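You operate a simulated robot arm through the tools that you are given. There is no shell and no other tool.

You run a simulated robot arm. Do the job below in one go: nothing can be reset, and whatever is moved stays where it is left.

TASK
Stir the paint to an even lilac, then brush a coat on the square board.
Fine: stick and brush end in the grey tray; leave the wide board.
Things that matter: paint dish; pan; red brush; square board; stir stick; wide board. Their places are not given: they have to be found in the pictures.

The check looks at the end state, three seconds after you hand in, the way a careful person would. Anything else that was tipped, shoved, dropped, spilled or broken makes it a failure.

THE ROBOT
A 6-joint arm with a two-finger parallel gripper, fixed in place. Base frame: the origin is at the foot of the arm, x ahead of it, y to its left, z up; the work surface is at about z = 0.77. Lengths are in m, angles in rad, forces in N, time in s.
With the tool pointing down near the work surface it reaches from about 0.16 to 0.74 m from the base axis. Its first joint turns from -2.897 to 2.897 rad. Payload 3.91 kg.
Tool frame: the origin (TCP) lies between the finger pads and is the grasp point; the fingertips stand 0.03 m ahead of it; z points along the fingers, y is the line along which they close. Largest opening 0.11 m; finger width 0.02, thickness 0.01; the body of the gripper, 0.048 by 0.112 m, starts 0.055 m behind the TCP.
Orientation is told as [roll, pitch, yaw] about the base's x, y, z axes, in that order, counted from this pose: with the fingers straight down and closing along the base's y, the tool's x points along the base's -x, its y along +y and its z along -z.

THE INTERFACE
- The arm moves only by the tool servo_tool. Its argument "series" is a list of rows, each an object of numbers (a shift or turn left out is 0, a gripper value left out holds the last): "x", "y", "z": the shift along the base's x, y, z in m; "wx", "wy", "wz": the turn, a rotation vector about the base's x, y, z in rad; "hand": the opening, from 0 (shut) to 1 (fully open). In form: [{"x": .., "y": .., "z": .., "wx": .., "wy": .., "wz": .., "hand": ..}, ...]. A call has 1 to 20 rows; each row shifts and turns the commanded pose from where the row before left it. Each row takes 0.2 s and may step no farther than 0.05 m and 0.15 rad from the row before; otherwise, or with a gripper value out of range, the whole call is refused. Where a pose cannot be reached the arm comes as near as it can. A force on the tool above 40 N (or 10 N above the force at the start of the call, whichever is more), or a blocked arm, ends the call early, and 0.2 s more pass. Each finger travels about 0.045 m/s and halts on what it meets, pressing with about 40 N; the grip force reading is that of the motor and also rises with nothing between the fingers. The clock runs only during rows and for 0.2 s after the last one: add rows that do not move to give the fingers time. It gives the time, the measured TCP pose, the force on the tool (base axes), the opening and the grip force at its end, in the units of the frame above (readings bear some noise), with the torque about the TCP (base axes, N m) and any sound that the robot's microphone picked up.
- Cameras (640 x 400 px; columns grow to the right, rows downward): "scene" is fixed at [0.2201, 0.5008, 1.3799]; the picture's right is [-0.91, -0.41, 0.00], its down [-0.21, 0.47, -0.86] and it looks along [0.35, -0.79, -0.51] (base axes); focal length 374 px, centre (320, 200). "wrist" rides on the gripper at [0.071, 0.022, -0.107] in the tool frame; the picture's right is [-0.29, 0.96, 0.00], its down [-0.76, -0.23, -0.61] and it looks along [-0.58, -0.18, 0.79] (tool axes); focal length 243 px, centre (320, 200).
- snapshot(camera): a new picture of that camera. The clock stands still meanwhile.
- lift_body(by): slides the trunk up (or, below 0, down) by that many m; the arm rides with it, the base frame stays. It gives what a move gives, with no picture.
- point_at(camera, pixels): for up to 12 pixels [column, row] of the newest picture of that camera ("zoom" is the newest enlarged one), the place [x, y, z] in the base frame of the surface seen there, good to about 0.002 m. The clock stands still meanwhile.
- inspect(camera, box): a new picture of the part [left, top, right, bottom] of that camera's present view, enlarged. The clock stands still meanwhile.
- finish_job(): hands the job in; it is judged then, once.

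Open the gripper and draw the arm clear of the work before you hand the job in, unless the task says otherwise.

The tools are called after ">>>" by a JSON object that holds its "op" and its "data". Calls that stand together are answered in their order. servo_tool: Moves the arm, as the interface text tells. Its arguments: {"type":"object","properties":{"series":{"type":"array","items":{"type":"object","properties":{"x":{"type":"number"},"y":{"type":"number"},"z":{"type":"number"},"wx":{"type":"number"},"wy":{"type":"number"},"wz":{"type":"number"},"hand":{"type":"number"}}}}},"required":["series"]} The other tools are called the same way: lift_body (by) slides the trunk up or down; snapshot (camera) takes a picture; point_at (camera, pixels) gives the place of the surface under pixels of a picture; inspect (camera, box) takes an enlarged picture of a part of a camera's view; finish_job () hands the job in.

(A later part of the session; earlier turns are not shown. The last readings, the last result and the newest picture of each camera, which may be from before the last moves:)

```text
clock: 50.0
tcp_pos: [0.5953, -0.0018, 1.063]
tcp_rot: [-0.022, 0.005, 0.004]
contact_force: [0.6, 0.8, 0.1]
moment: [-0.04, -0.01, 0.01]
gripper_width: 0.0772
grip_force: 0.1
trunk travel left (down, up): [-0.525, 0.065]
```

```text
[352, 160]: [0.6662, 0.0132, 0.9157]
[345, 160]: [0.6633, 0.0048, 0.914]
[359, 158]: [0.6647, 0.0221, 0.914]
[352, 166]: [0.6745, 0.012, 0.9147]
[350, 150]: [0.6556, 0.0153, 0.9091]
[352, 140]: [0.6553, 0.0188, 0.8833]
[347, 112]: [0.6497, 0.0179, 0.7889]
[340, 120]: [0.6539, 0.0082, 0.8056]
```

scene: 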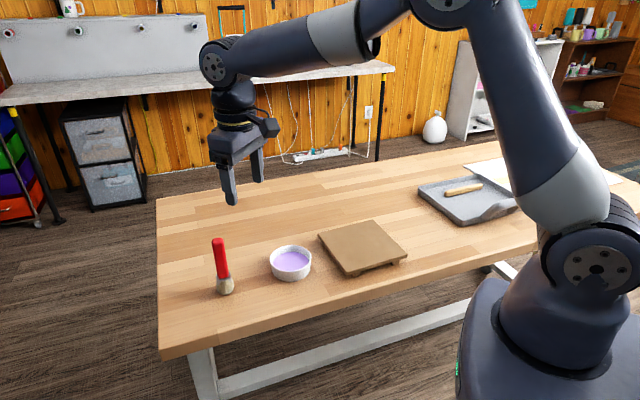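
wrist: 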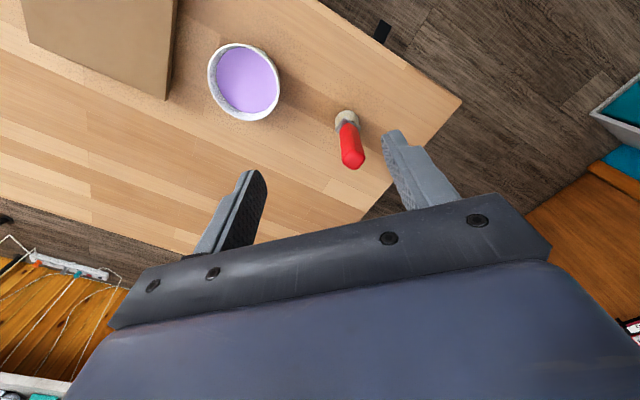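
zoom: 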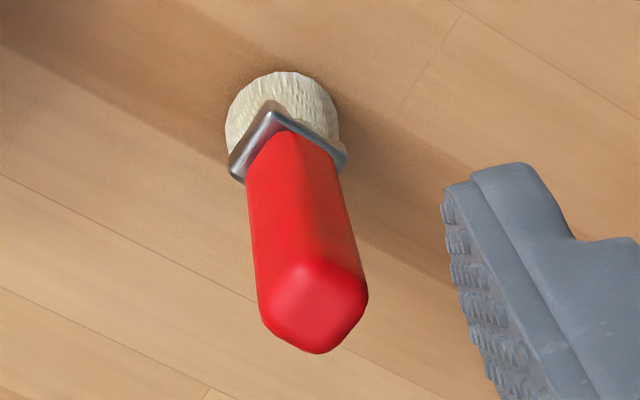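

The handle is square in section and turned relative to the fingers. I'll measure the corners of the top face and of the ferrule to get its angle.

>>> {"op": "point_at", "data": {"camera": "zoom", "pixels": [[305, 268], [362, 294], [320, 345], [266, 318], [235, 172], [270, 114], [340, 156], [262, 230], [310, 230], [348, 225], [320, 305], [285, 290]]}}

```text
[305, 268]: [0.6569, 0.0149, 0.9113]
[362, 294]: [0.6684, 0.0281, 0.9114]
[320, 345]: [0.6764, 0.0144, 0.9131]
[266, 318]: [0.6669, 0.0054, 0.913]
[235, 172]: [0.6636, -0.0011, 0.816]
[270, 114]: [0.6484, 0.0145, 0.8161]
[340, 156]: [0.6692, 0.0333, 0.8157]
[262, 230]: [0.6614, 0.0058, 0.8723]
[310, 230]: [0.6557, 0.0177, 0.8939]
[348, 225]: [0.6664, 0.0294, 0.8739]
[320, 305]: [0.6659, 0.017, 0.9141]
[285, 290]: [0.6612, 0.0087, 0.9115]
```

The handle centre is (0.6665,0.016) with faces at about 43° and -47°. I'll level the tool, turn it to yaw -0.82 so the fingers close square on two faces, and move over the brush at the same height.

>>> {"op": "servo_tool", "data": {"series": [{"wx": 0.022, "wy": -0.004}, {"x": 0.012, "y": 0.003, "wz": -0.137}, {"x": 0.012, "y": 0.003, "wz": -0.137}, {"x": 0.012, "y": 0.003, "wz": -0.137}, {"x": 0.012, "y": 0.003, "wz": -0.137}, {"x": 0.012, "y": 0.003, "wz": -0.137}, {"x": 0.0112, "y": 0.003, "wz": -0.137}, {}, {}]}}

>>> {"op": "snapshot", "data": {"camera": "wrist"}}

```text
clock: 52.0
tcp_pos: [0.6637, 0.0149, 1.0631]
tcp_rot: [0.001, 0.0, -0.818]
contact_force: [-0.2, 0.7, -0.7]
moment: [-0.01, -0.04, 0.04]
gripper_width: 0.0769
grip_force: 0.0
trunk travel left (down, up): [-0.525, 0.065]
```

```text
taken
```

wrist: 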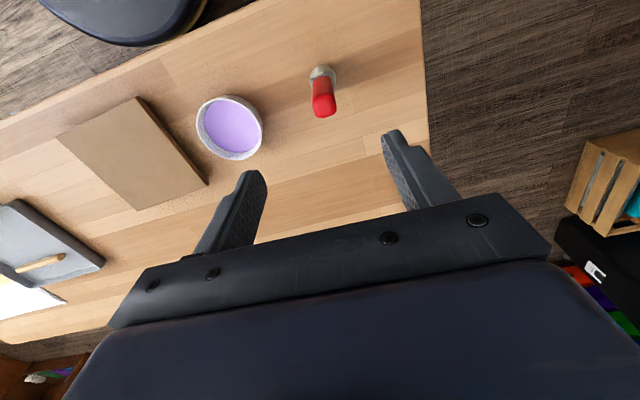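

The tool is level at yaw -0.818 over (0.664,0.015). I'll go down until the fingertips are just above the handle top and check the alignment.

>>> {"op": "servo_tool", "data": {"series": [{"x": 0.0025, "y": 0.001, "z": -0.03}, {"z": -0.03}, {"z": -0.03}, {"z": -0.02}, {}, {}]}}

>>> {"op": "snapshot", "data": {"camera": "wrist"}}

>>> {"op": "inspect", "data": {"camera": "scene", "box": [174, 190, 270, 300]}}

```text
clock: 53.4
tcp_pos: [0.6646, 0.0181, 0.95]
tcp_rot: [0.001, 0.001, -0.818]
contact_force: [0.1, -0.6, 0.1]
moment: [-0.01, -0.01, 0.02]
gripper_width: 0.0767
grip_force: 0.1
trunk travel left (down, up): [-0.525, 0.065]
```

```text
taken
```

wrist: 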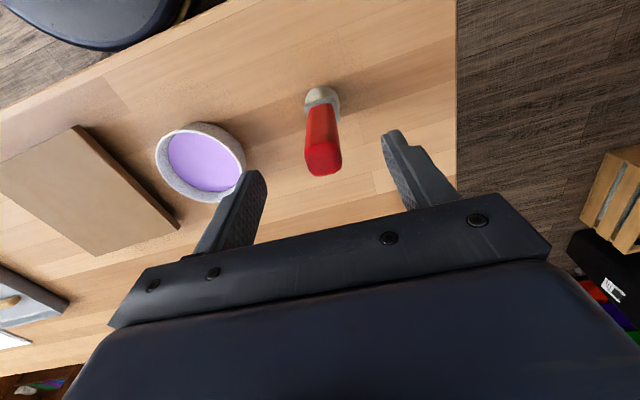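

```text
3.64 times, centred on (222, 245) of scene
```

zoom: 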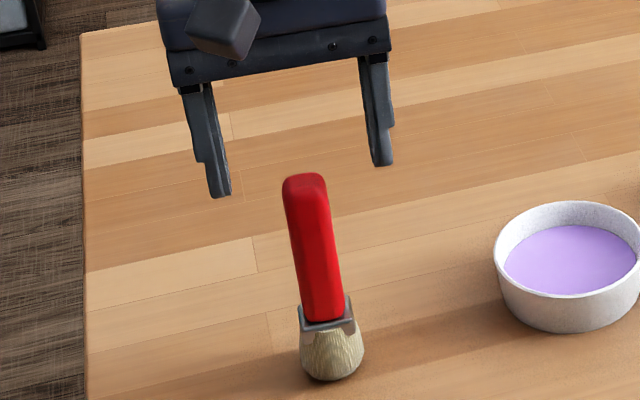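

The handle top appears at (322,160), and the point between the fingers should project at (320,157), so it is centred. I'll go down 0.07 and close gently.

>>> {"op": "servo_tool", "data": {"series": [{"z": -0.02}, {"z": -0.02}, {"z": -0.02}, {"z": -0.01}, {}, {"hand": 0.4}, {"hand": 0.2}, {"hand": 0.1}, {"hand": 0.05}, {}, {}, {}, {}]}}

>>> {"op": "inspect", "data": {"camera": "scene", "box": [174, 190, 270, 300]}}

```text
clock: 56.2
tcp_pos: [0.6649, 0.0173, 0.8827]
tcp_rot: [0.002, 0.001, -0.817]
contact_force: [0.1, -0.8, -0.2]
moment: [-0.02, 0.0, 0.0]
gripper_width: 0.0241
grip_force: 39.7
trunk travel left (down, up): [-0.525, 0.065]
```

```text
3.64 times, centred on (222, 245) of scene
```

zoom: 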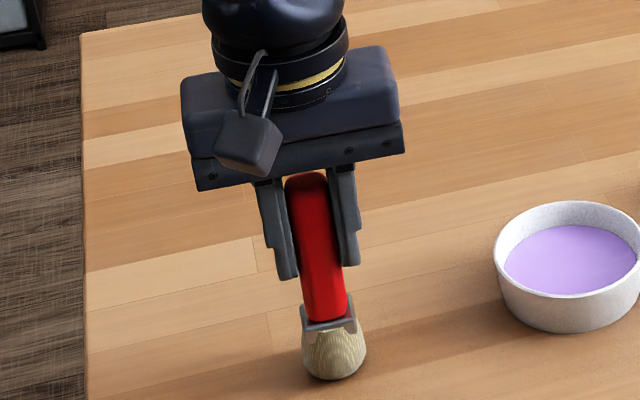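

The brush is held at 24 mm width; its bristle tip is 0.113 below the TCP. I'll lift it 0.08 and carry it to just above the dish centre.

>>> {"op": "servo_tool", "data": {"series": [{"z": 0.02, "hand": 0.0}, {"z": 0.03}, {"z": 0.03}, {}, {"x": -0.0243, "y": -0.0318}, {"x": -0.0243, "y": -0.0318}, {"x": -0.0243, "y": -0.0318}, {"x": -0.0243, "y": -0.0318}, {}, {}]}}

>>> {"op": "inspect", "data": {"camera": "scene", "box": [230, 170, 358, 290]}}

```text
clock: 58.4
tcp_pos: [0.5673, -0.1116, 0.9617]
tcp_rot: [0.0, -0.002, -0.819]
contact_force: [0.3, -0.1, -1.4]
moment: [0.03, -0.01, -0.01]
gripper_width: 0.0243
grip_force: 40.5
trunk travel left (down, up): [-0.525, 0.065]
```

```text
3.33 times, centred on (294, 230) of scene
```

zoom: 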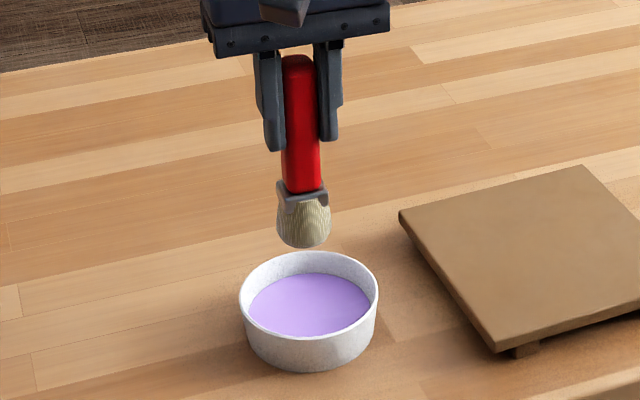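

The brush hangs over the dish centre. I'll lower it slowly until the bristles are about 7 mm into the paint, hold, and raise it to drain over the dish.

>>> {"op": "servo_tool", "data": {"series": [{"z": -0.02}, {"z": -0.02}, {"z": -0.015}, {"z": -0.008}, {"z": -0.006}, {}, {}, {}]}}

>>> {"op": "inspect", "data": {"camera": "scene", "box": [230, 190, 358, 290]}}

```text
clock: 60.2
tcp_pos: [0.5702, -0.109, 0.8927]
tcp_rot: [0.0, 0.0, -0.819]
contact_force: [0.4, -0.7, -1.0]
moment: [0.0, -0.01, 0.01]
gripper_width: 0.0245
grip_force: 40.3
trunk travel left (down, up): [-0.525, 0.065]
```

```text
4.00 times, centred on (294, 240) of scene
```

zoom: 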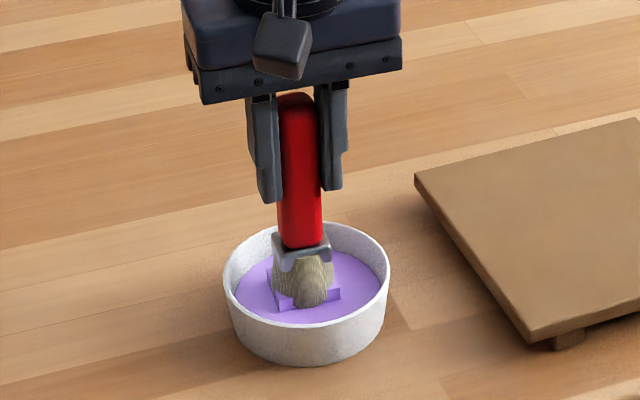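

A lilac coat has appeared on the bristles. I'll raise the brush to just above the rim and hold it there to drain.

>>> {"op": "servo_tool", "data": {"series": [{"z": 0.008}, {"z": 0.01}, {"z": 0.01}, {"z": 0.01}, {"z": 0.01}, {}, {}, {}, {}, {}, {}, {}, {}, {}]}}

>>> {"op": "inspect", "data": {"camera": "scene", "box": [230, 190, 358, 290]}}

>>> {"op": "inspect", "data": {"camera": "scene", "box": [310, 205, 422, 290]}}

>>> {"op": "point_at", "data": {"camera": "zoom", "pixels": [[52, 170], [375, 95], [545, 265], [215, 365], [300, 220], [200, 200], [400, 230], [230, 330], [370, 110]]}}

```text
clock: 63.2
tcp_pos: [0.57, -0.1129, 0.9414]
tcp_rot: [0.0, 0.0, -0.819]
contact_force: [0.0, -0.4, 0.0]
moment: [0.03, -0.02, -0.04]
gripper_width: 0.0244
grip_force: 40.3
trunk travel left (down, up): [-0.525, 0.065]
```

```text
4.00 times, centred on (294, 240) of scene
```

zoom: 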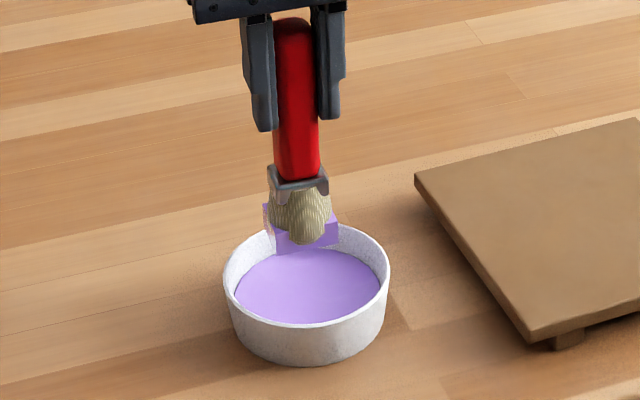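

```text
4.71 times, centred on (366, 248) of scene
```

zoom: 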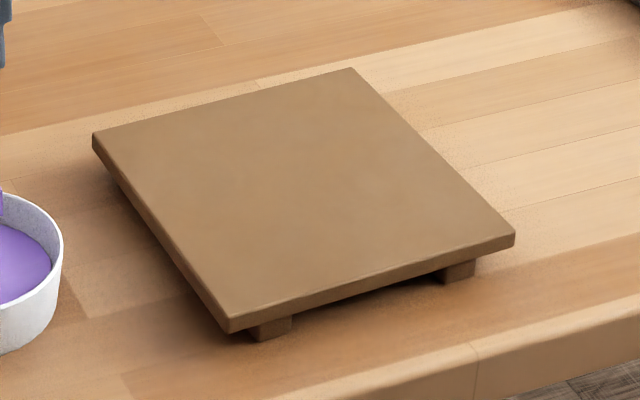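

```text
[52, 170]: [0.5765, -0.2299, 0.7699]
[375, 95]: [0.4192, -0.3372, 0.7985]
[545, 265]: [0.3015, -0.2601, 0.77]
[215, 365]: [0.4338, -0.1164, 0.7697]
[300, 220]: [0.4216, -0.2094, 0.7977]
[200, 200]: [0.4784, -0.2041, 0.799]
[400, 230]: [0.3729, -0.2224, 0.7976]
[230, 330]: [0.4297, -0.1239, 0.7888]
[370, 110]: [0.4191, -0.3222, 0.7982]
```

The brush carries a lilac load and the dish is undisturbed. I'll measure the board's top corners accurately before stroking.

>>> {"op": "point_at", "data": {"camera": "zoom", "pixels": [[96, 138], [351, 71], [510, 236], [230, 323], [160, 230], [360, 285], [230, 104], [440, 160]]}}

```text
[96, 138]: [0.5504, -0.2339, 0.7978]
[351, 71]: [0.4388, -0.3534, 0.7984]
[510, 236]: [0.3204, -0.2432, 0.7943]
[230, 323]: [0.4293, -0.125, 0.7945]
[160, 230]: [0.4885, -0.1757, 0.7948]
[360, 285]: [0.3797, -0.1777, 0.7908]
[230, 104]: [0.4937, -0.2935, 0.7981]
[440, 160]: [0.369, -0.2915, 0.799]
```

The board corners are A(0.550,-0.234), B(0.439,-0.354), C(0.320,-0.243) and D(0.430,-0.125), with the top at z 0.798. I'll move the brush over the area near corner A and lower it until it just touches.

>>> {"op": "servo_tool", "data": {"series": [{"x": -0.01, "y": -0.0307}, {"x": -0.01, "y": -0.0307}, {"x": -0.01, "y": -0.0307}, {"x": -0.01, "y": -0.0307}, {}, {"z": -0.015}, {"z": -0.01}, {"z": -0.003}, {"z": -0.002}, {}]}}

>>> {"op": "inspect", "data": {"camera": "scene", "box": [290, 170, 434, 290]}}

```text
clock: 65.4
tcp_pos: [0.5288, -0.2343, 0.9111]
tcp_rot: [-0.001, 0.001, -0.819]
contact_force: [0.2, 0.0, 0.5]
moment: [0.01, 0.0, 0.02]
gripper_width: 0.0244
grip_force: 39.9
trunk travel left (down, up): [-0.525, 0.065]
```

```text
3.33 times, centred on (362, 230) of scene
```

zoom: 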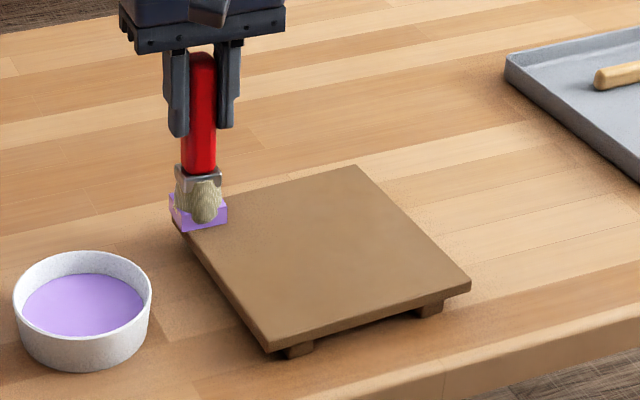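

The bristles are at the surface with no real force yet. I'll press 1.5 mm more and make the first stroke along the A–D edge.

>>> {"op": "servo_tool", "data": {"series": [{"z": -0.0015}, {}, {"x": -0.0163, "y": 0.0152}, {"x": -0.0163, "y": 0.0152}, {"x": -0.0163, "y": 0.0152}, {"x": -0.0163, "y": 0.0152}, {"x": -0.0163, "y": 0.0152}, {"x": -0.0163, "y": 0.0152}, {}]}}

>>> {"op": "inspect", "data": {"camera": "scene", "box": [290, 170, 434, 290]}}

```text
clock: 67.4
tcp_pos: [0.4287, -0.1422, 0.9112]
tcp_rot: [0.001, -0.005, -0.819]
contact_force: [1.8, -1.0, 14.6]
moment: [-0.18, -0.12, 0.02]
gripper_width: 0.0242
grip_force: 39.9
trunk travel left (down, up): [-0.525, 0.065]
```

```text
3.33 times, centred on (362, 230) of scene
```

zoom: 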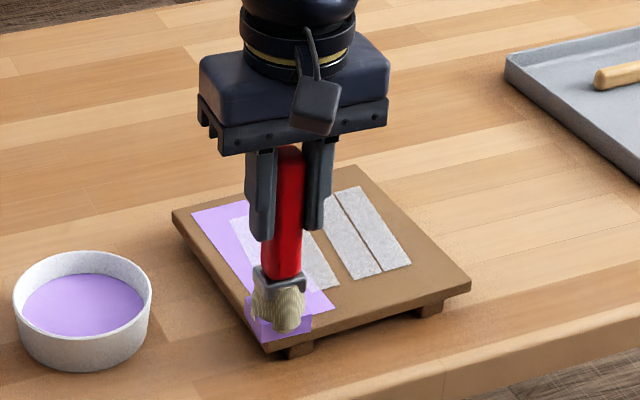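

The first stroke left a lilac band along the A–D edge, and pale bands show where the coat is still missing. The force reads 14.6 N, more than needed, so I'll ease up 1 mm, step over by 0.0225 and stroke back.

>>> {"op": "servo_tool", "data": {"series": [{"z": 0.001}, {"x": -0.0154, "y": -0.0165}, {"x": 0.0163, "y": -0.0152}, {"x": 0.0163, "y": -0.0152}, {"x": 0.0163, "y": -0.0152}, {"x": 0.0163, "y": -0.0152}, {"x": 0.0163, "y": -0.0152}, {"x": 0.0163, "y": -0.0152}, {}]}}

>>> {"op": "inspect", "data": {"camera": "scene", "box": [290, 170, 434, 290]}}

```text
clock: 69.4
tcp_pos: [0.514, -0.2491, 0.9103]
tcp_rot: [0.001, -0.004, -0.819]
contact_force: [-3.4, 3.4, 24.1]
moment: [0.2, 0.26, 0.01]
gripper_width: 0.024
grip_force: 40.2
trunk travel left (down, up): [-0.525, 0.065]
```

```text
3.33 times, centred on (362, 230) of scene
```

zoom: 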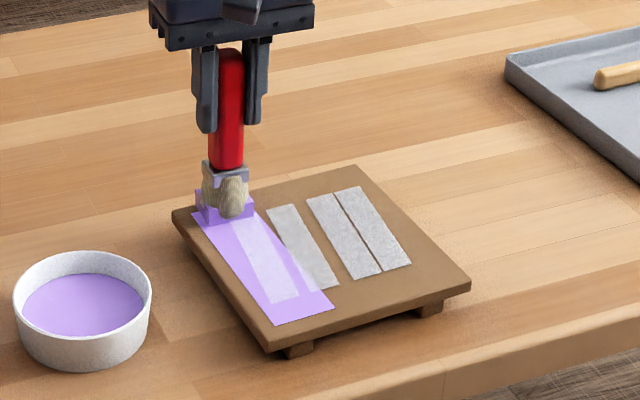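

The upward force rose to 24 N, so I'll lift 3 mm off and look closely at the board before the next stroke.

>>> {"op": "servo_tool", "data": {"series": [{"z": 0.002}, {"z": 0.002}, {}, {}]}}

>>> {"op": "inspect", "data": {"camera": "scene", "box": [318, 215, 414, 280]}}

>>> {"op": "point_at", "data": {"camera": "zoom", "pixels": [[100, 240], [145, 335], [230, 305], [100, 180], [240, 140], [300, 170], [340, 200], [420, 235], [500, 220], [600, 250]]}}

```text
clock: 70.4
tcp_pos: [0.5133, -0.2504, 0.9113]
tcp_rot: [0.0, -0.001, -0.817]
contact_force: [-0.2, -0.5, -0.6]
moment: [-0.02, -0.01, 0.0]
gripper_width: 0.0241
grip_force: 39.5
trunk travel left (down, up): [-0.525, 0.065]
```

```text
6.15 times, centred on (366, 248) of scene
```

zoom: 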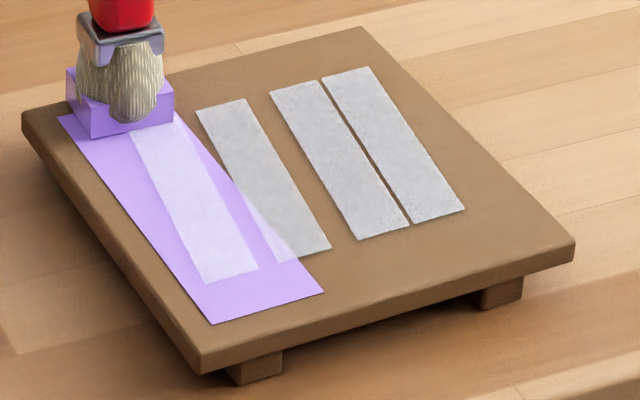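

```text
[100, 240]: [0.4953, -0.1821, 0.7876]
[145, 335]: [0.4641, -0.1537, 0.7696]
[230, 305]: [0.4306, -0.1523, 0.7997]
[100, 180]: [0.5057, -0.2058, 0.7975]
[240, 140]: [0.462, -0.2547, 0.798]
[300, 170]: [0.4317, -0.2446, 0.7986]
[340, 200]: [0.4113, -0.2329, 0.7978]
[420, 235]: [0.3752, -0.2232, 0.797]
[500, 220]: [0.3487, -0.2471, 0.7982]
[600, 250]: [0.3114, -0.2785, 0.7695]
```

The bristles are off the surface with zero force, and the lilac band on the A–D side is in place while pale strips remain elsewhere. I'll step to the third line, press 2 mm lightly and stroke towards the C–D edge.

>>> {"op": "servo_tool", "data": {"series": [{"x": -0.0154, "y": -0.0165}, {"z": -0.0025}, {}, {"x": -0.0163, "y": 0.0152}, {"x": -0.0163, "y": 0.0152}, {"x": -0.0163, "y": 0.0152}, {"x": -0.0163, "y": 0.0152}, {"x": -0.0163, "y": 0.0152}, {"x": -0.0163, "y": 0.0152}, {}]}}

>>> {"op": "inspect", "data": {"camera": "scene", "box": [290, 170, 434, 290]}}

```text
clock: 72.6
tcp_pos: [0.4009, -0.1743, 0.9127]
tcp_rot: [-0.001, -0.003, -0.818]
contact_force: [0.8, 0.1, -0.6]
moment: [0.02, 0.01, 0.0]
gripper_width: 0.0244
grip_force: 40.4
trunk travel left (down, up): [-0.525, 0.065]
```

```text
3.33 times, centred on (362, 230) of scene
```

zoom: 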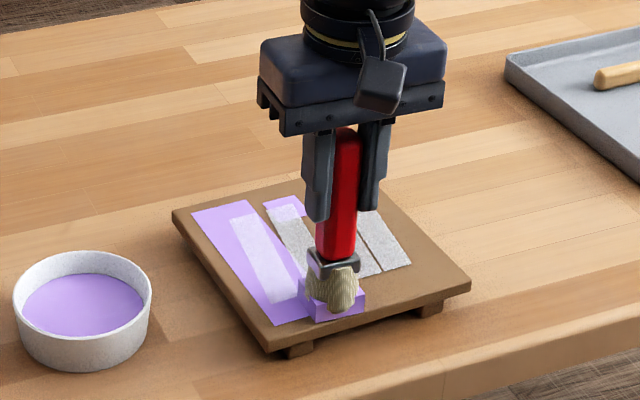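

This stroke lost contact (force about 0, z 0.9127), and only its start near (285,207) got paint. I'll lower 2 mm and stroke back along the same line.

>>> {"op": "servo_tool", "data": {"series": [{"z": -0.001}, {"z": -0.001}, {}, {"x": 0.0163, "y": -0.0152}, {"x": 0.0163, "y": -0.0152}, {"x": 0.0163, "y": -0.0152}, {"x": 0.0163, "y": -0.0152}, {"x": 0.0163, "y": -0.0152}, {"x": 0.0163, "y": -0.0152}, {}]}}

>>> {"op": "inspect", "data": {"camera": "scene", "box": [290, 170, 434, 290]}}

```text
clock: 74.8
tcp_pos: [0.4991, -0.2686, 0.911]
tcp_rot: [0.0, 0.0, -0.818]
contact_force: [0.9, -0.2, -0.4]
moment: [-0.04, 0.01, -0.01]
gripper_width: 0.0245
grip_force: 40.2
trunk travel left (down, up): [-0.525, 0.065]
```

```text
3.33 times, centred on (362, 230) of scene
```

zoom: 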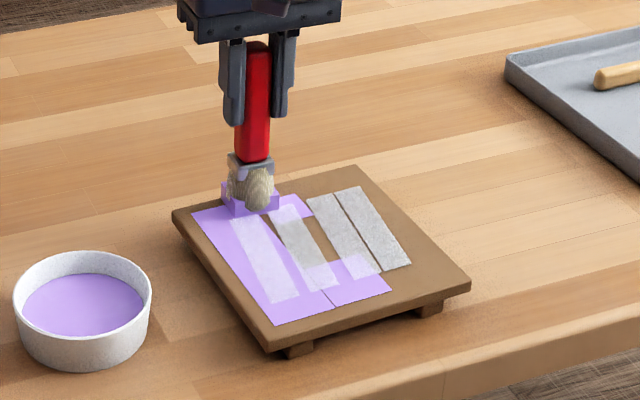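

The second band is now painted at both ends but not in its middle, where contact was lost. I'll press 1 mm more and pass over that line again.

>>> {"op": "servo_tool", "data": {"series": [{"z": -0.001}, {}, {"x": -0.0163, "y": 0.0152}, {"x": -0.0163, "y": 0.0152}, {"x": -0.0163, "y": 0.0152}, {}]}}

>>> {"op": "servo_tool", "data": {"series": [{"x": -0.0163, "y": 0.0152}, {"x": -0.0163, "y": 0.0152}, {"x": -0.0163, "y": 0.0152}, {}]}}

>>> {"op": "inspect", "data": {"camera": "scene", "box": [290, 170, 434, 290]}}

```text
clock: 76.2
tcp_pos: [0.4474, -0.2192, 0.9104]
tcp_rot: [0.0, 0.0, -0.818]
contact_force: [-0.2, 1.3, 5.2]
moment: [-0.06, 0.01, -0.01]
gripper_width: 0.0241
grip_force: 40.1
trunk travel left (down, up): [-0.525, 0.065]
```

```text
clock: 77.2
tcp_pos: [0.3985, -0.177, 0.909]
tcp_rot: [0.002, -0.004, -0.819]
contact_force: [5.4, -2.8, 30.8]
moment: [-0.26, -0.38, -0.02]
gripper_width: 0.0245
grip_force: 40.1
trunk travel left (down, up): [-0.525, 0.065]
```

```text
3.33 times, centred on (362, 230) of scene
```

zoom: 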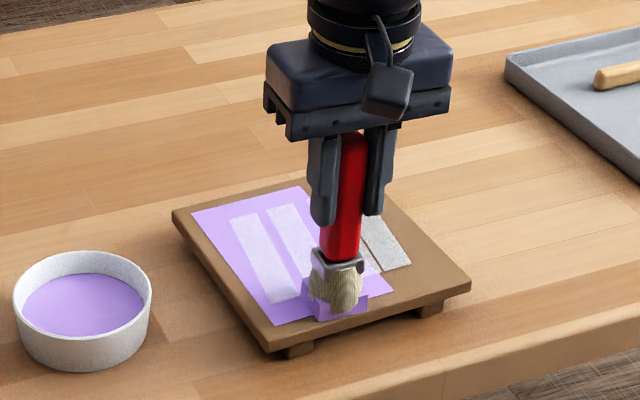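

The second band is fully lilac, but the force climbed to 31 N at the stroke's end. I'll lift 4 mm, step over to the third band (about -0.047 from centre) and check the force there before pressing.

>>> {"op": "servo_tool", "data": {"series": [{"z": 0.004}, {"x": -0.0229, "y": -0.0245}, {"x": -0.0229, "y": -0.0245}, {}, {"z": -0.0015}, {}]}}

>>> {"op": "inspect", "data": {"camera": "scene", "box": [290, 170, 434, 290]}}

```text
clock: 78.6
tcp_pos: [0.3539, -0.2246, 0.9122]
tcp_rot: [0.0, -0.002, -0.819]
contact_force: [0.9, 0.2, -0.7]
moment: [0.0, 0.01, -0.04]
gripper_width: 0.0243
grip_force: 40.1
trunk travel left (down, up): [-0.525, 0.065]
```

```text
3.33 times, centred on (362, 230) of scene
```

zoom: 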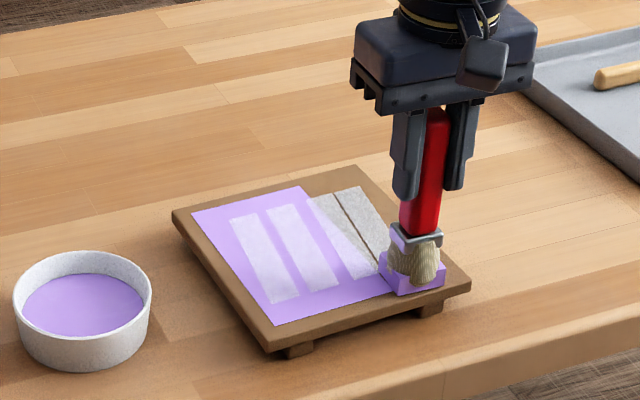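

The brush is over the third band's C-side end with no contact. I'll press 1.5 mm and stroke half of the band, checking the force.

>>> {"op": "servo_tool", "data": {"series": [{"z": -0.001}, {"z": -0.0005}, {}, {"x": 0.0163, "y": -0.0152}, {"x": 0.0163, "y": -0.0152}, {"x": 0.0163, "y": -0.0152}, {}]}}

>>> {"op": "inspect", "data": {"camera": "scene", "box": [290, 170, 434, 290]}}

```text
clock: 80.2
tcp_pos: [0.4029, -0.2697, 0.9092]
tcp_rot: [-0.001, 0.0, -0.818]
contact_force: [-0.1, -0.3, 0.4]
moment: [0.02, 0.0, 0.02]
gripper_width: 0.0243
grip_force: 40.1
trunk travel left (down, up): [-0.525, 0.065]
```

```text
3.33 times, centred on (362, 230) of scene
```

zoom: 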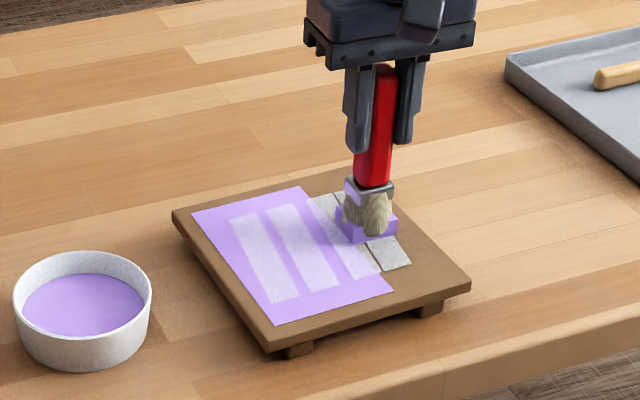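

No contact and no paint here yet. I'll lower another 1 mm at a time and stroke on to the B end.

>>> {"op": "servo_tool", "data": {"series": [{"z": -0.001}, {"z": -0.0005}, {}]}}

>>> {"op": "servo_tool", "data": {"series": [{"x": 0.0163, "y": -0.0152}, {"x": 0.0163, "y": -0.0152}, {"x": 0.0163, "y": -0.0152}, {}]}}

>>> {"op": "inspect", "data": {"camera": "scene", "box": [290, 170, 434, 290]}}

```text
clock: 81.0
tcp_pos: [0.4025, -0.2703, 0.9088]
tcp_rot: [0.0, 0.0, -0.818]
contact_force: [-0.2, 1.5, 0.9]
moment: [0.01, 0.04, 0.0]
gripper_width: 0.0244
grip_force: 40.1
trunk travel left (down, up): [-0.525, 0.065]
```

```text
clock: 82.0
tcp_pos: [0.4532, -0.3171, 0.9107]
tcp_rot: [0.0, -0.001, -0.818]
contact_force: [-0.4, -0.8, -0.7]
moment: [0.04, -0.01, 0.03]
gripper_width: 0.0244
grip_force: 40.4
trunk travel left (down, up): [-0.525, 0.065]
```

```text
3.33 times, centred on (362, 230) of scene
```

zoom: 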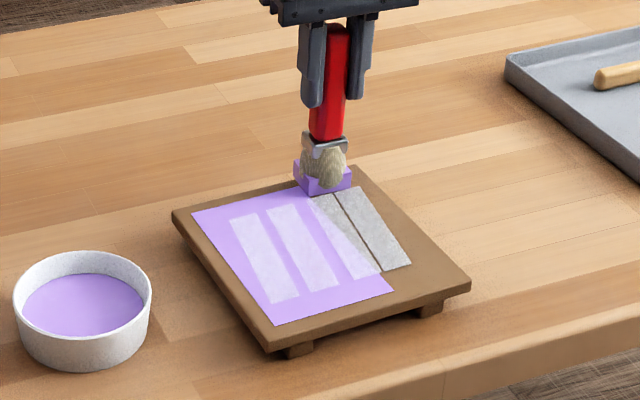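

Still no contact in the third band. I'll press 1.5 mm more here at the B end and stroke back towards C.

>>> {"op": "servo_tool", "data": {"series": [{"z": -0.001}, {"z": -0.0008}, {}]}}

>>> {"op": "servo_tool", "data": {"series": [{"x": -0.0163, "y": 0.0152}, {"x": -0.0163, "y": 0.0152}, {}]}}

>>> {"op": "inspect", "data": {"camera": "scene", "box": [290, 170, 434, 290]}}

```text
clock: 82.8
tcp_pos: [0.4528, -0.3162, 0.9103]
tcp_rot: [0.0, -0.003, -0.818]
contact_force: [-0.1, 0.7, 11.2]
moment: [0.16, 0.11, 0.03]
gripper_width: 0.0242
grip_force: 39.5
trunk travel left (down, up): [-0.525, 0.065]
```

```text
clock: 83.6
tcp_pos: [0.4209, -0.2882, 0.9073]
tcp_rot: [0.001, -0.005, -0.818]
contact_force: [5.2, -4.2, 29.8]
moment: [-0.35, -0.35, 0.02]
gripper_width: 0.0244
grip_force: 40.1
trunk travel left (down, up): [-0.525, 0.065]
```

```text
3.33 times, centred on (362, 230) of scene
```

zoom: 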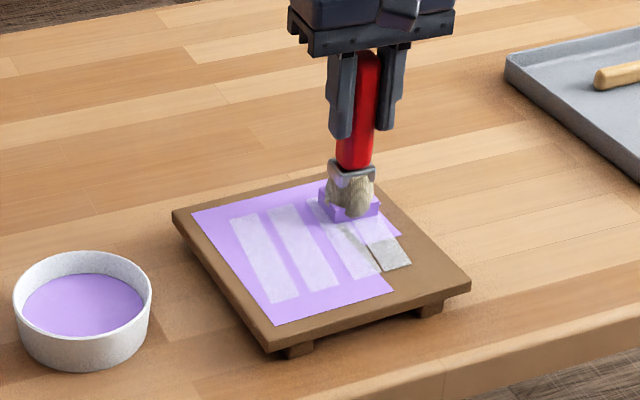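

Paint reaches down the third band, with the corner near (395,258) left. The force is 30 N, so I'll ease 1.2 mm and continue to the C end.

>>> {"op": "servo_tool", "data": {"series": [{"z": 0.0012}, {"x": -0.0163, "y": 0.0152}, {"x": -0.0163, "y": 0.0152}, {}]}}

>>> {"op": "inspect", "data": {"camera": "scene", "box": [290, 170, 434, 290]}}

```text
clock: 84.6
tcp_pos: [0.3872, -0.2546, 0.9076]
tcp_rot: [0.001, -0.002, -0.819]
contact_force: [3.3, -5.0, 23.8]
moment: [-0.38, -0.25, 0.02]
gripper_width: 0.0244
grip_force: 39.9
trunk travel left (down, up): [-0.525, 0.065]
```

```text
3.33 times, centred on (362, 230) of scene
```

zoom: 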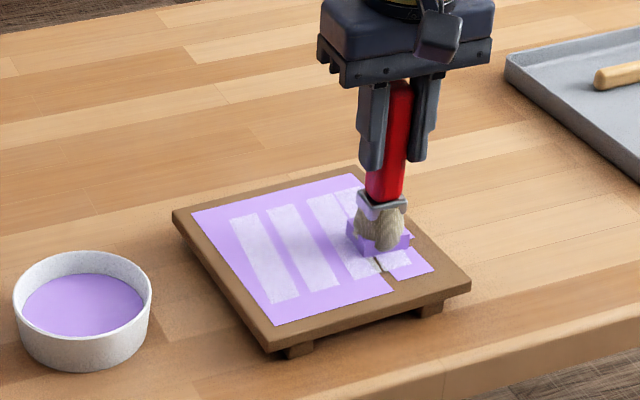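

The third band is painted to near the C end; only a slit near (385,272) remains doubtful. I'll ease 0.7 mm, finish the stroke, then lift and look.

>>> {"op": "servo_tool", "data": {"series": [{"z": 0.0007}, {"x": -0.0163, "y": 0.0152}, {"x": -0.0163, "y": 0.0152}, {}, {"z": 0.01}, {"z": 0.02}, {}]}}

>>> {"op": "inspect", "data": {"camera": "scene", "box": [318, 215, 414, 280]}}

>>> {"op": "snapshot", "data": {"camera": "wrist"}}

```text
clock: 86.2
tcp_pos: [0.3554, -0.2245, 0.9377]
tcp_rot: [-0.001, 0.0, -0.817]
contact_force: [0.0, -0.6, -0.2]
moment: [-0.03, 0.01, -0.01]
gripper_width: 0.024
grip_force: 40.3
trunk travel left (down, up): [-0.525, 0.065]
```

```text
6.15 times, centred on (366, 248) of scene
```

zoom: 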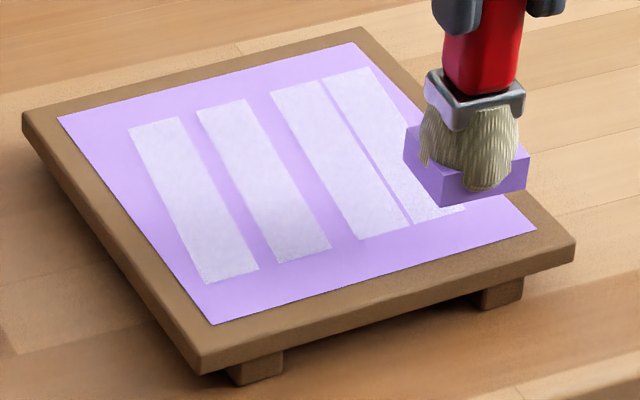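

```text
taken
```

wrist: 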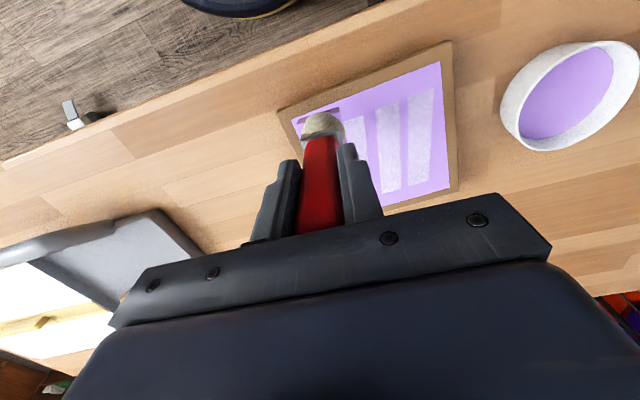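

The coat covers a full lilac square with four pale streaks in it. The wrist view shows a dark line near (330,110) by the brush, so I'll move the brush up and back over the dish side and look at both.

>>> {"op": "inspect", "data": {"camera": "wrist", "box": [270, 40, 470, 215]}}

```text
2.29 times, centred on (370, 128) of wrist
```

zoom: 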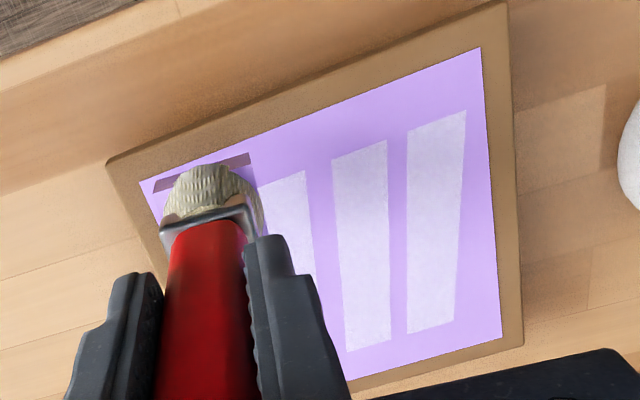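

The dark line is only the shadow of the brush; the coat covers the whole painted area, and repeated passes don't change the pale streaks. I'll now lift the brush, carry it over the tray and turn it so it can be laid parallel to the stick.

>>> {"op": "servo_tool", "data": {"series": [{"z": 0.04}, {"z": 0.04}, {"z": 0.03}, {"x": -0.0117, "y": -0.0297, "wz": 0.135}, {"x": -0.0117, "y": -0.0297, "wz": 0.135}, {"x": -0.0117, "y": -0.0297, "wz": 0.135}, {"x": -0.0117, "y": -0.0297, "wz": 0.135}, {"x": -0.0117, "y": -0.0297, "wz": 0.135}, {"x": -0.0117, "y": -0.0297, "wz": 0.135}, {"x": -0.0117, "y": -0.0297, "wz": 0.135}, {"x": -0.0117, "y": -0.0297, "wz": 0.135}, {"x": -0.0117, "y": -0.0297, "wz": 0.135}, {"x": -0.0117, "y": -0.0297, "wz": 0.135}, {"x": -0.0117, "y": -0.0297, "wz": 0.135}, {"x": -0.0117, "y": -0.0297, "wz": 0.135}, {}, {}]}}

>>> {"op": "snapshot", "data": {"camera": "scene"}}

>>> {"op": "snapshot", "data": {"camera": "wrist"}}

```text
clock: 89.8
tcp_pos: [0.2148, -0.5813, 1.0476]
tcp_rot: [0.002, -0.002, 0.801]
contact_force: [-0.2, 0.2, -0.6]
moment: [0.02, 0.0, -0.01]
gripper_width: 0.0243
grip_force: 40.1
trunk travel left (down, up): [-0.525, 0.065]
```

```text
taken
```

scene: 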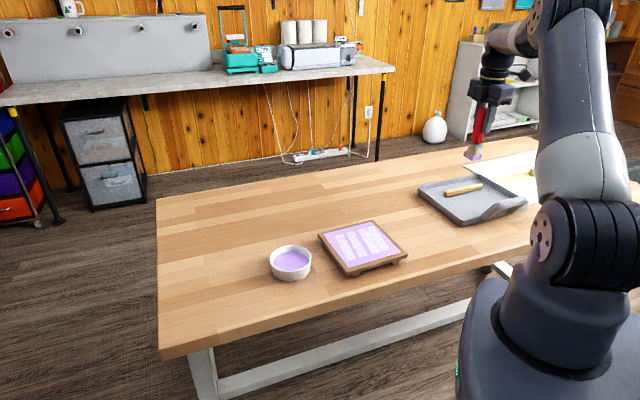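

```text
taken
```

wrist: 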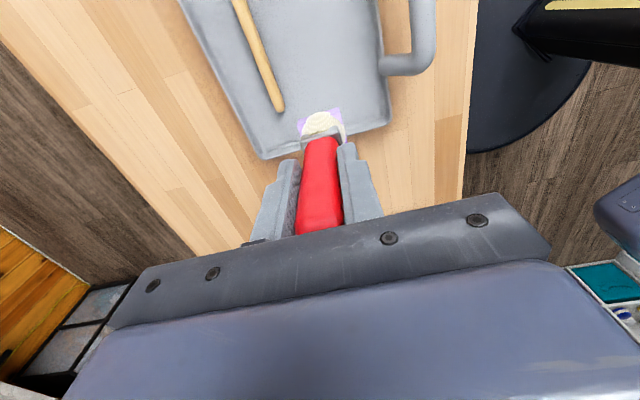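

The brush is over the tray and the board is unobstructed. I'll look closely at the coat before going on.

>>> {"op": "inspect", "data": {"camera": "scene", "box": [310, 210, 418, 285]}}

>>> {"op": "inspect", "data": {"camera": "scene", "box": [410, 80, 538, 230]}}

```text
5.33 times, centred on (364, 248) of scene
```

zoom: 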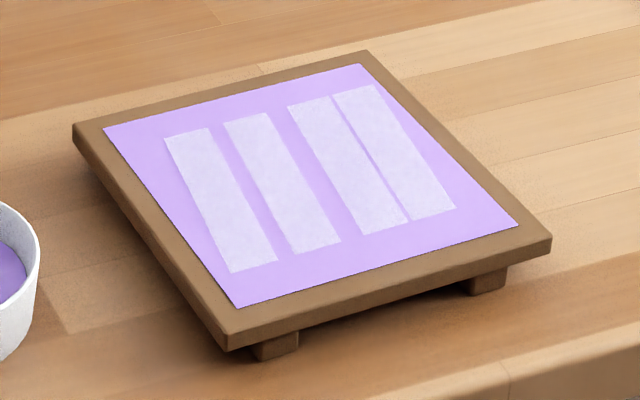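

```text
2.67 times, centred on (474, 155) of scene
```

zoom: 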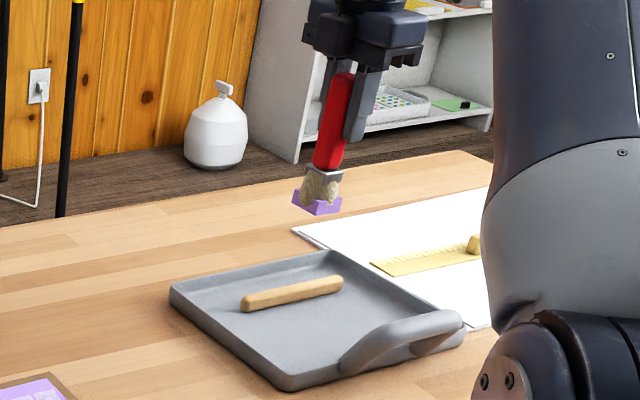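

The coat is complete, with regular pale brush streaks that look like part of its surface. I'll now tilt the tool so the bristles swing away from the wrist camera's side, first to 45° high above the tray.

>>> {"op": "servo_tool", "data": {"series": [{"wx": -0.0933, "wy": 0.0905}, {"wx": -0.0933, "wy": 0.0905}, {"wx": -0.0933, "wy": 0.0905}, {"wx": -0.0933, "wy": 0.0905}, {"wx": -0.0933, "wy": 0.0905}, {"wx": -0.0933, "wy": 0.0905}, {}, {}]}}

>>> {"op": "snapshot", "data": {"camera": "scene"}}

>>> {"op": "snapshot", "data": {"camera": "wrist"}}

```text
clock: 91.6
tcp_pos: [0.215, -0.5818, 1.0478]
tcp_rot: [0.0, 0.78, 0.799]
contact_force: [0.2, 0.6, -0.5]
moment: [0.01, -0.01, 0.01]
gripper_width: 0.024
grip_force: 39.9
trunk travel left (down, up): [-0.525, 0.065]
```

```text
taken
```

scene: 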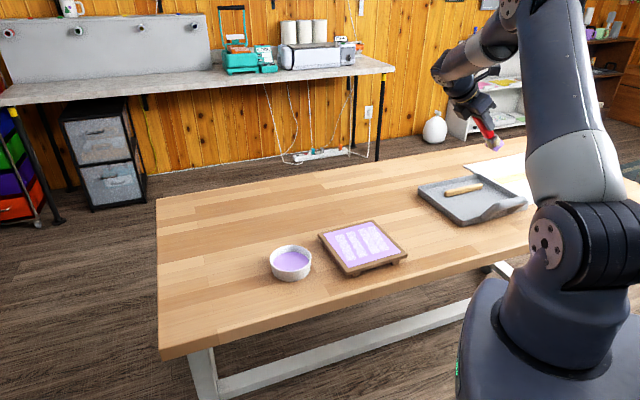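

```text
taken
```

wrist: 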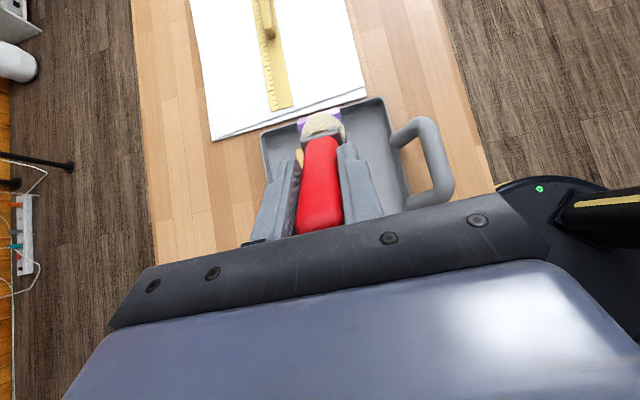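

The 45° tilt worked with the camera side up. I'll tilt on to about 1.2 rad and go down part of the way, then check clearances.

>>> {"op": "servo_tool", "data": {"series": [{"wx": -0.0754, "wy": 0.0731}, {"wx": -0.0754, "wy": 0.0731}, {"wx": -0.0754, "wy": 0.0731}, {"wx": -0.0754, "wy": 0.0731}, {}, {"z": -0.03}, {"z": -0.03}, {"z": -0.03}, {}]}}

>>> {"op": "snapshot", "data": {"camera": "scene"}}

>>> {"op": "snapshot", "data": {"camera": "wrist"}}

```text
clock: 93.6
tcp_pos: [0.2137, -0.5818, 0.9595]
tcp_rot: [0.001, 1.202, 0.799]
contact_force: [-0.2, -0.1, 0.3]
moment: [0.06, -0.01, 0.02]
gripper_width: 0.0243
grip_force: 39.3
trunk travel left (down, up): [-0.525, 0.065]
```

```text
taken
```

scene: 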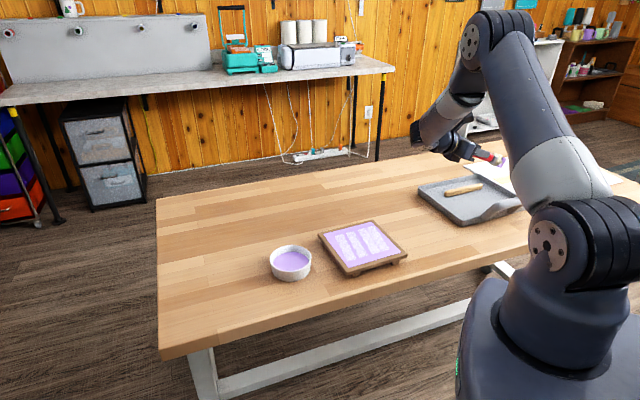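

```text
taken
```

wrist: 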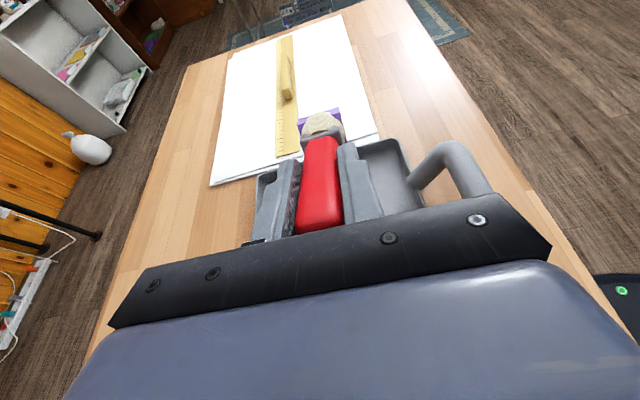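

The tilt is at 1.2 rad and TCP z is 0.96. I'll zoom in on the gripper and tray to judge the clearances before lowering.

>>> {"op": "inspect", "data": {"camera": "scene", "box": [394, 90, 554, 240]}}

>>> {"op": "point_at", "data": {"camera": "scene", "pixels": [[414, 135], [420, 145], [448, 155], [462, 160], [503, 164], [497, 165], [510, 206], [515, 200]]}}

```text
2.67 times, centred on (474, 165) of scene
```

zoom: 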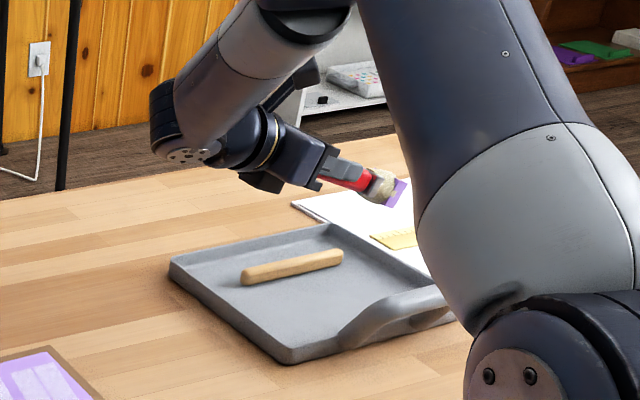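

```text
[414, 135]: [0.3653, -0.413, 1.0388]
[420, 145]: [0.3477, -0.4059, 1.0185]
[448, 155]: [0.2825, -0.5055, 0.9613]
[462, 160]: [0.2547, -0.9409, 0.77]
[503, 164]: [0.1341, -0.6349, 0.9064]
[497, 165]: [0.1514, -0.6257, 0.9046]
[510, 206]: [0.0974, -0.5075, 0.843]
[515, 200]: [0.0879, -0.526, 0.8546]
```

The wrist link is about 1.0 m high and the bristles are over the tray, so there is room. I'll go down to about z 0.87.

>>> {"op": "servo_tool", "data": {"series": [{"z": -0.03}, {"z": -0.03}, {"z": -0.025}, {}]}}

>>> {"op": "inspect", "data": {"camera": "scene", "box": [394, 110, 538, 235]}}

>>> {"op": "snapshot", "data": {"camera": "wrist"}}

```text
clock: 94.6
tcp_pos: [0.2146, -0.5799, 0.8722]
tcp_rot: [-0.001, 1.199, 0.799]
contact_force: [-0.4, 0.6, -0.9]
moment: [0.04, -0.02, 0.01]
gripper_width: 0.0244
grip_force: 39.4
trunk travel left (down, up): [-0.525, 0.065]
```

```text
3.20 times, centred on (466, 172) of scene
```

zoom: 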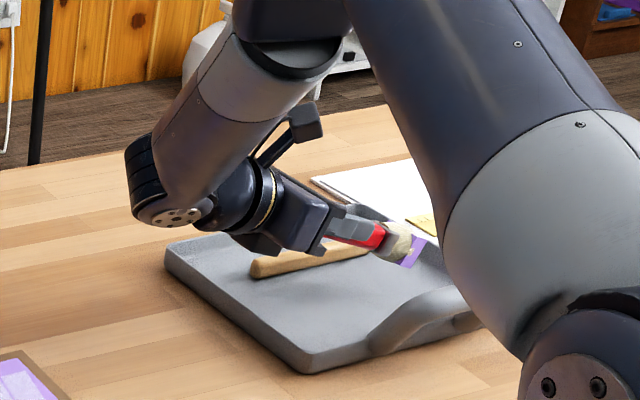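

```text
taken
```

wrist: 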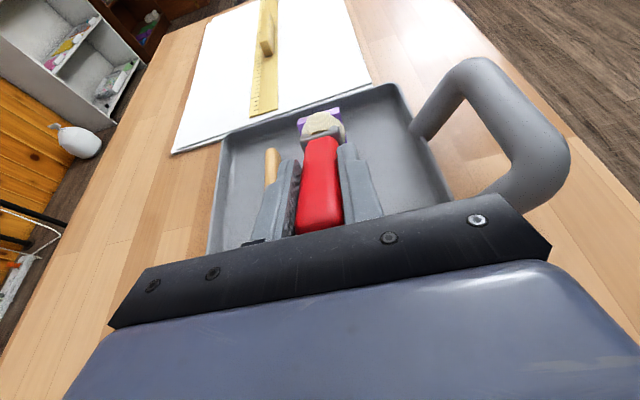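

The brush is well inside the tray between the stick at left and the handle at right. I'll shift 1 cm away from the stick and lower to just above floor contact.

>>> {"op": "servo_tool", "data": {"series": [{"x": -0.0072, "y": 0.007}, {"z": -0.015}, {"z": -0.012}, {"z": -0.006}, {}]}}

>>> {"op": "inspect", "data": {"camera": "scene", "box": [394, 130, 522, 235]}}

>>> {"op": "snapshot", "data": {"camera": "wrist"}}

```text
clock: 95.8
tcp_pos: [0.2076, -0.5748, 0.8401]
tcp_rot: [-0.002, 1.202, 0.798]
contact_force: [-0.7, -0.1, -1.0]
moment: [0.01, -0.02, -0.01]
gripper_width: 0.0242
grip_force: 39.7
trunk travel left (down, up): [-0.525, 0.065]
```

```text
3.81 times, centred on (458, 182) of scene
```

zoom: 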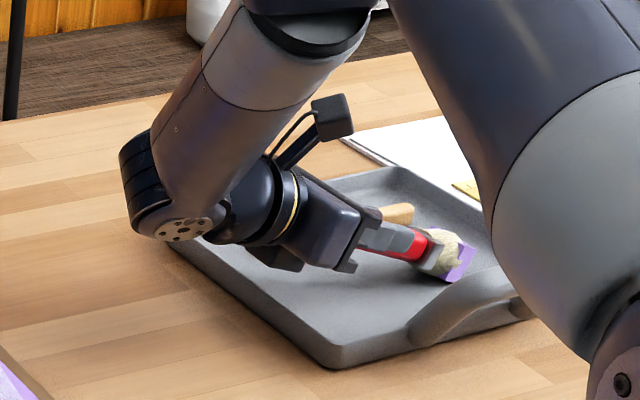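

```text
taken
```

wrist: 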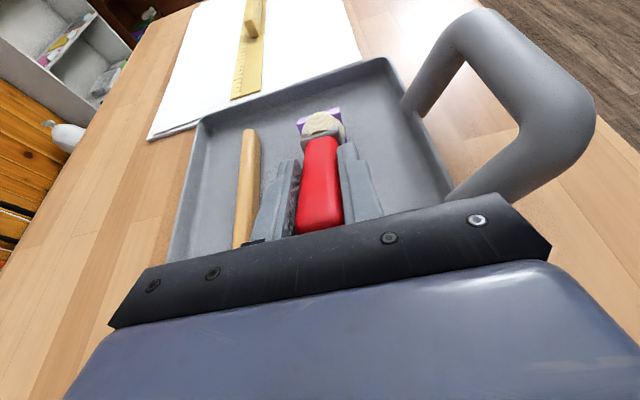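

No contact yet at z 0.840. I'll check how high the lowest wrist and gripper parts are before the last few millimetres.

>>> {"op": "inspect", "data": {"camera": "scene", "box": [394, 130, 522, 235]}}

>>> {"op": "point_at", "data": {"camera": "zoom", "pixels": [[145, 228], [185, 238], [265, 262], [290, 268], [345, 270], [320, 260], [420, 265], [440, 275], [230, 240]]}}

```text
3.81 times, centred on (458, 182) of scene
```

zoom: 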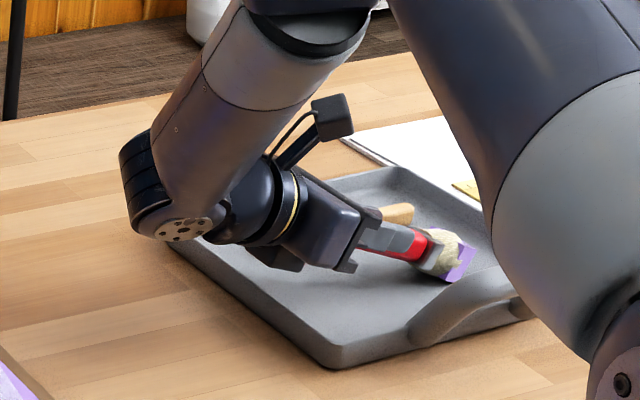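

```text
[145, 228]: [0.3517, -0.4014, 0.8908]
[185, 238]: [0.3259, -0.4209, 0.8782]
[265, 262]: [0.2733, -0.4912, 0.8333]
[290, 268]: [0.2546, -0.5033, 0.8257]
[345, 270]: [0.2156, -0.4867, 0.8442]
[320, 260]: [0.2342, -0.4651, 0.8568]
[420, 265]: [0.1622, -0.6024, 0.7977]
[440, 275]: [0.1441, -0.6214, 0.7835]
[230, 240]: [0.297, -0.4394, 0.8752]
```

The lowest gripper part is at z≈0.826, 3 cm above the rim, so there is room. I'll lower in small steps until the bristles touch.

>>> {"op": "servo_tool", "data": {"series": [{"z": -0.003}, {"z": -0.003}, {}]}}

>>> {"op": "servo_tool", "data": {"series": [{"z": -0.002}, {"z": -0.001}, {}]}}

```text
clock: 96.6
tcp_pos: [0.2086, -0.5757, 0.8357]
tcp_rot: [-0.007, 1.203, 0.792]
contact_force: [0.9, 2.4, 13.6]
moment: [-0.79, 0.89, -0.15]
gripper_width: 0.0244
grip_force: 40.3
trunk travel left (down, up): [-0.525, 0.065]
```

```text
clock: 97.4
tcp_pos: [0.2082, -0.5759, 0.8331]
tcp_rot: [-0.005, 1.199, 0.799]
contact_force: [4.8, 0.9, 15.0]
moment: [-0.87, 0.7, 0.24]
gripper_width: 0.0245
grip_force: 40.2
trunk travel left (down, up): [-0.525, 0.065]
```

The bristles touch at z≈0.836 with about 15 N. I'll back off 2 mm to take the load away and then open the fingers so the handle drops onto the tray floor.

>>> {"op": "servo_tool", "data": {"series": [{"z": 0.002}, {"z": 0.001}, {}, {"hand": 0.24}, {"hand": 0.3}, {"hand": 0.38}, {"hand": 0.45}, {}, {}, {}, {}]}}

>>> {"op": "inspect", "data": {"camera": "scene", "box": [394, 130, 522, 235]}}

>>> {"op": "snapshot", "data": {"camera": "wrist"}}

```text
clock: 99.8
tcp_pos: [0.2077, -0.5745, 0.8331]
tcp_rot: [-0.002, 1.202, 0.799]
contact_force: [-0.1, -0.3, -0.5]
moment: [-0.02, 0.02, 0.0]
gripper_width: 0.0493
grip_force: 0.0
trunk travel left (down, up): [-0.525, 0.065]
```

```text
3.81 times, centred on (458, 182) of scene
```

zoom: 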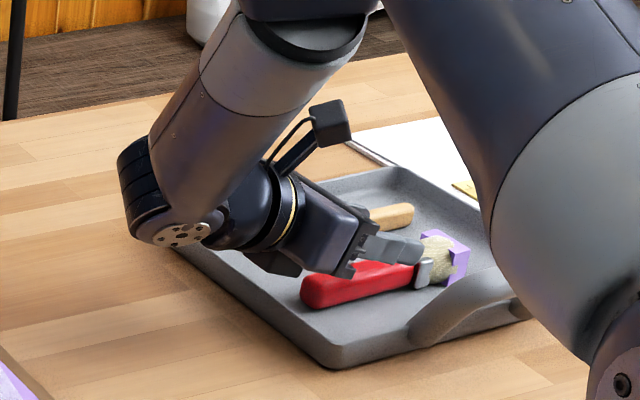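

```text
taken
```

wrist: 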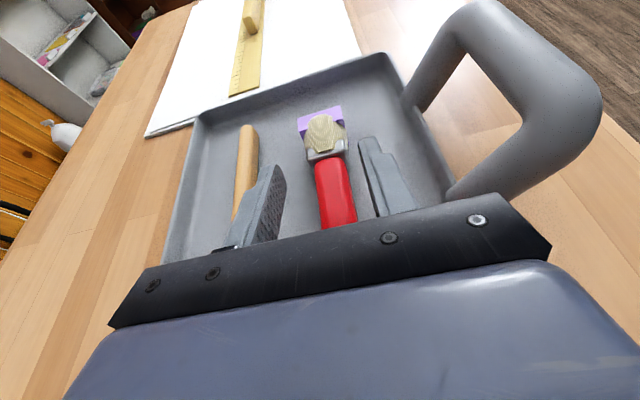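

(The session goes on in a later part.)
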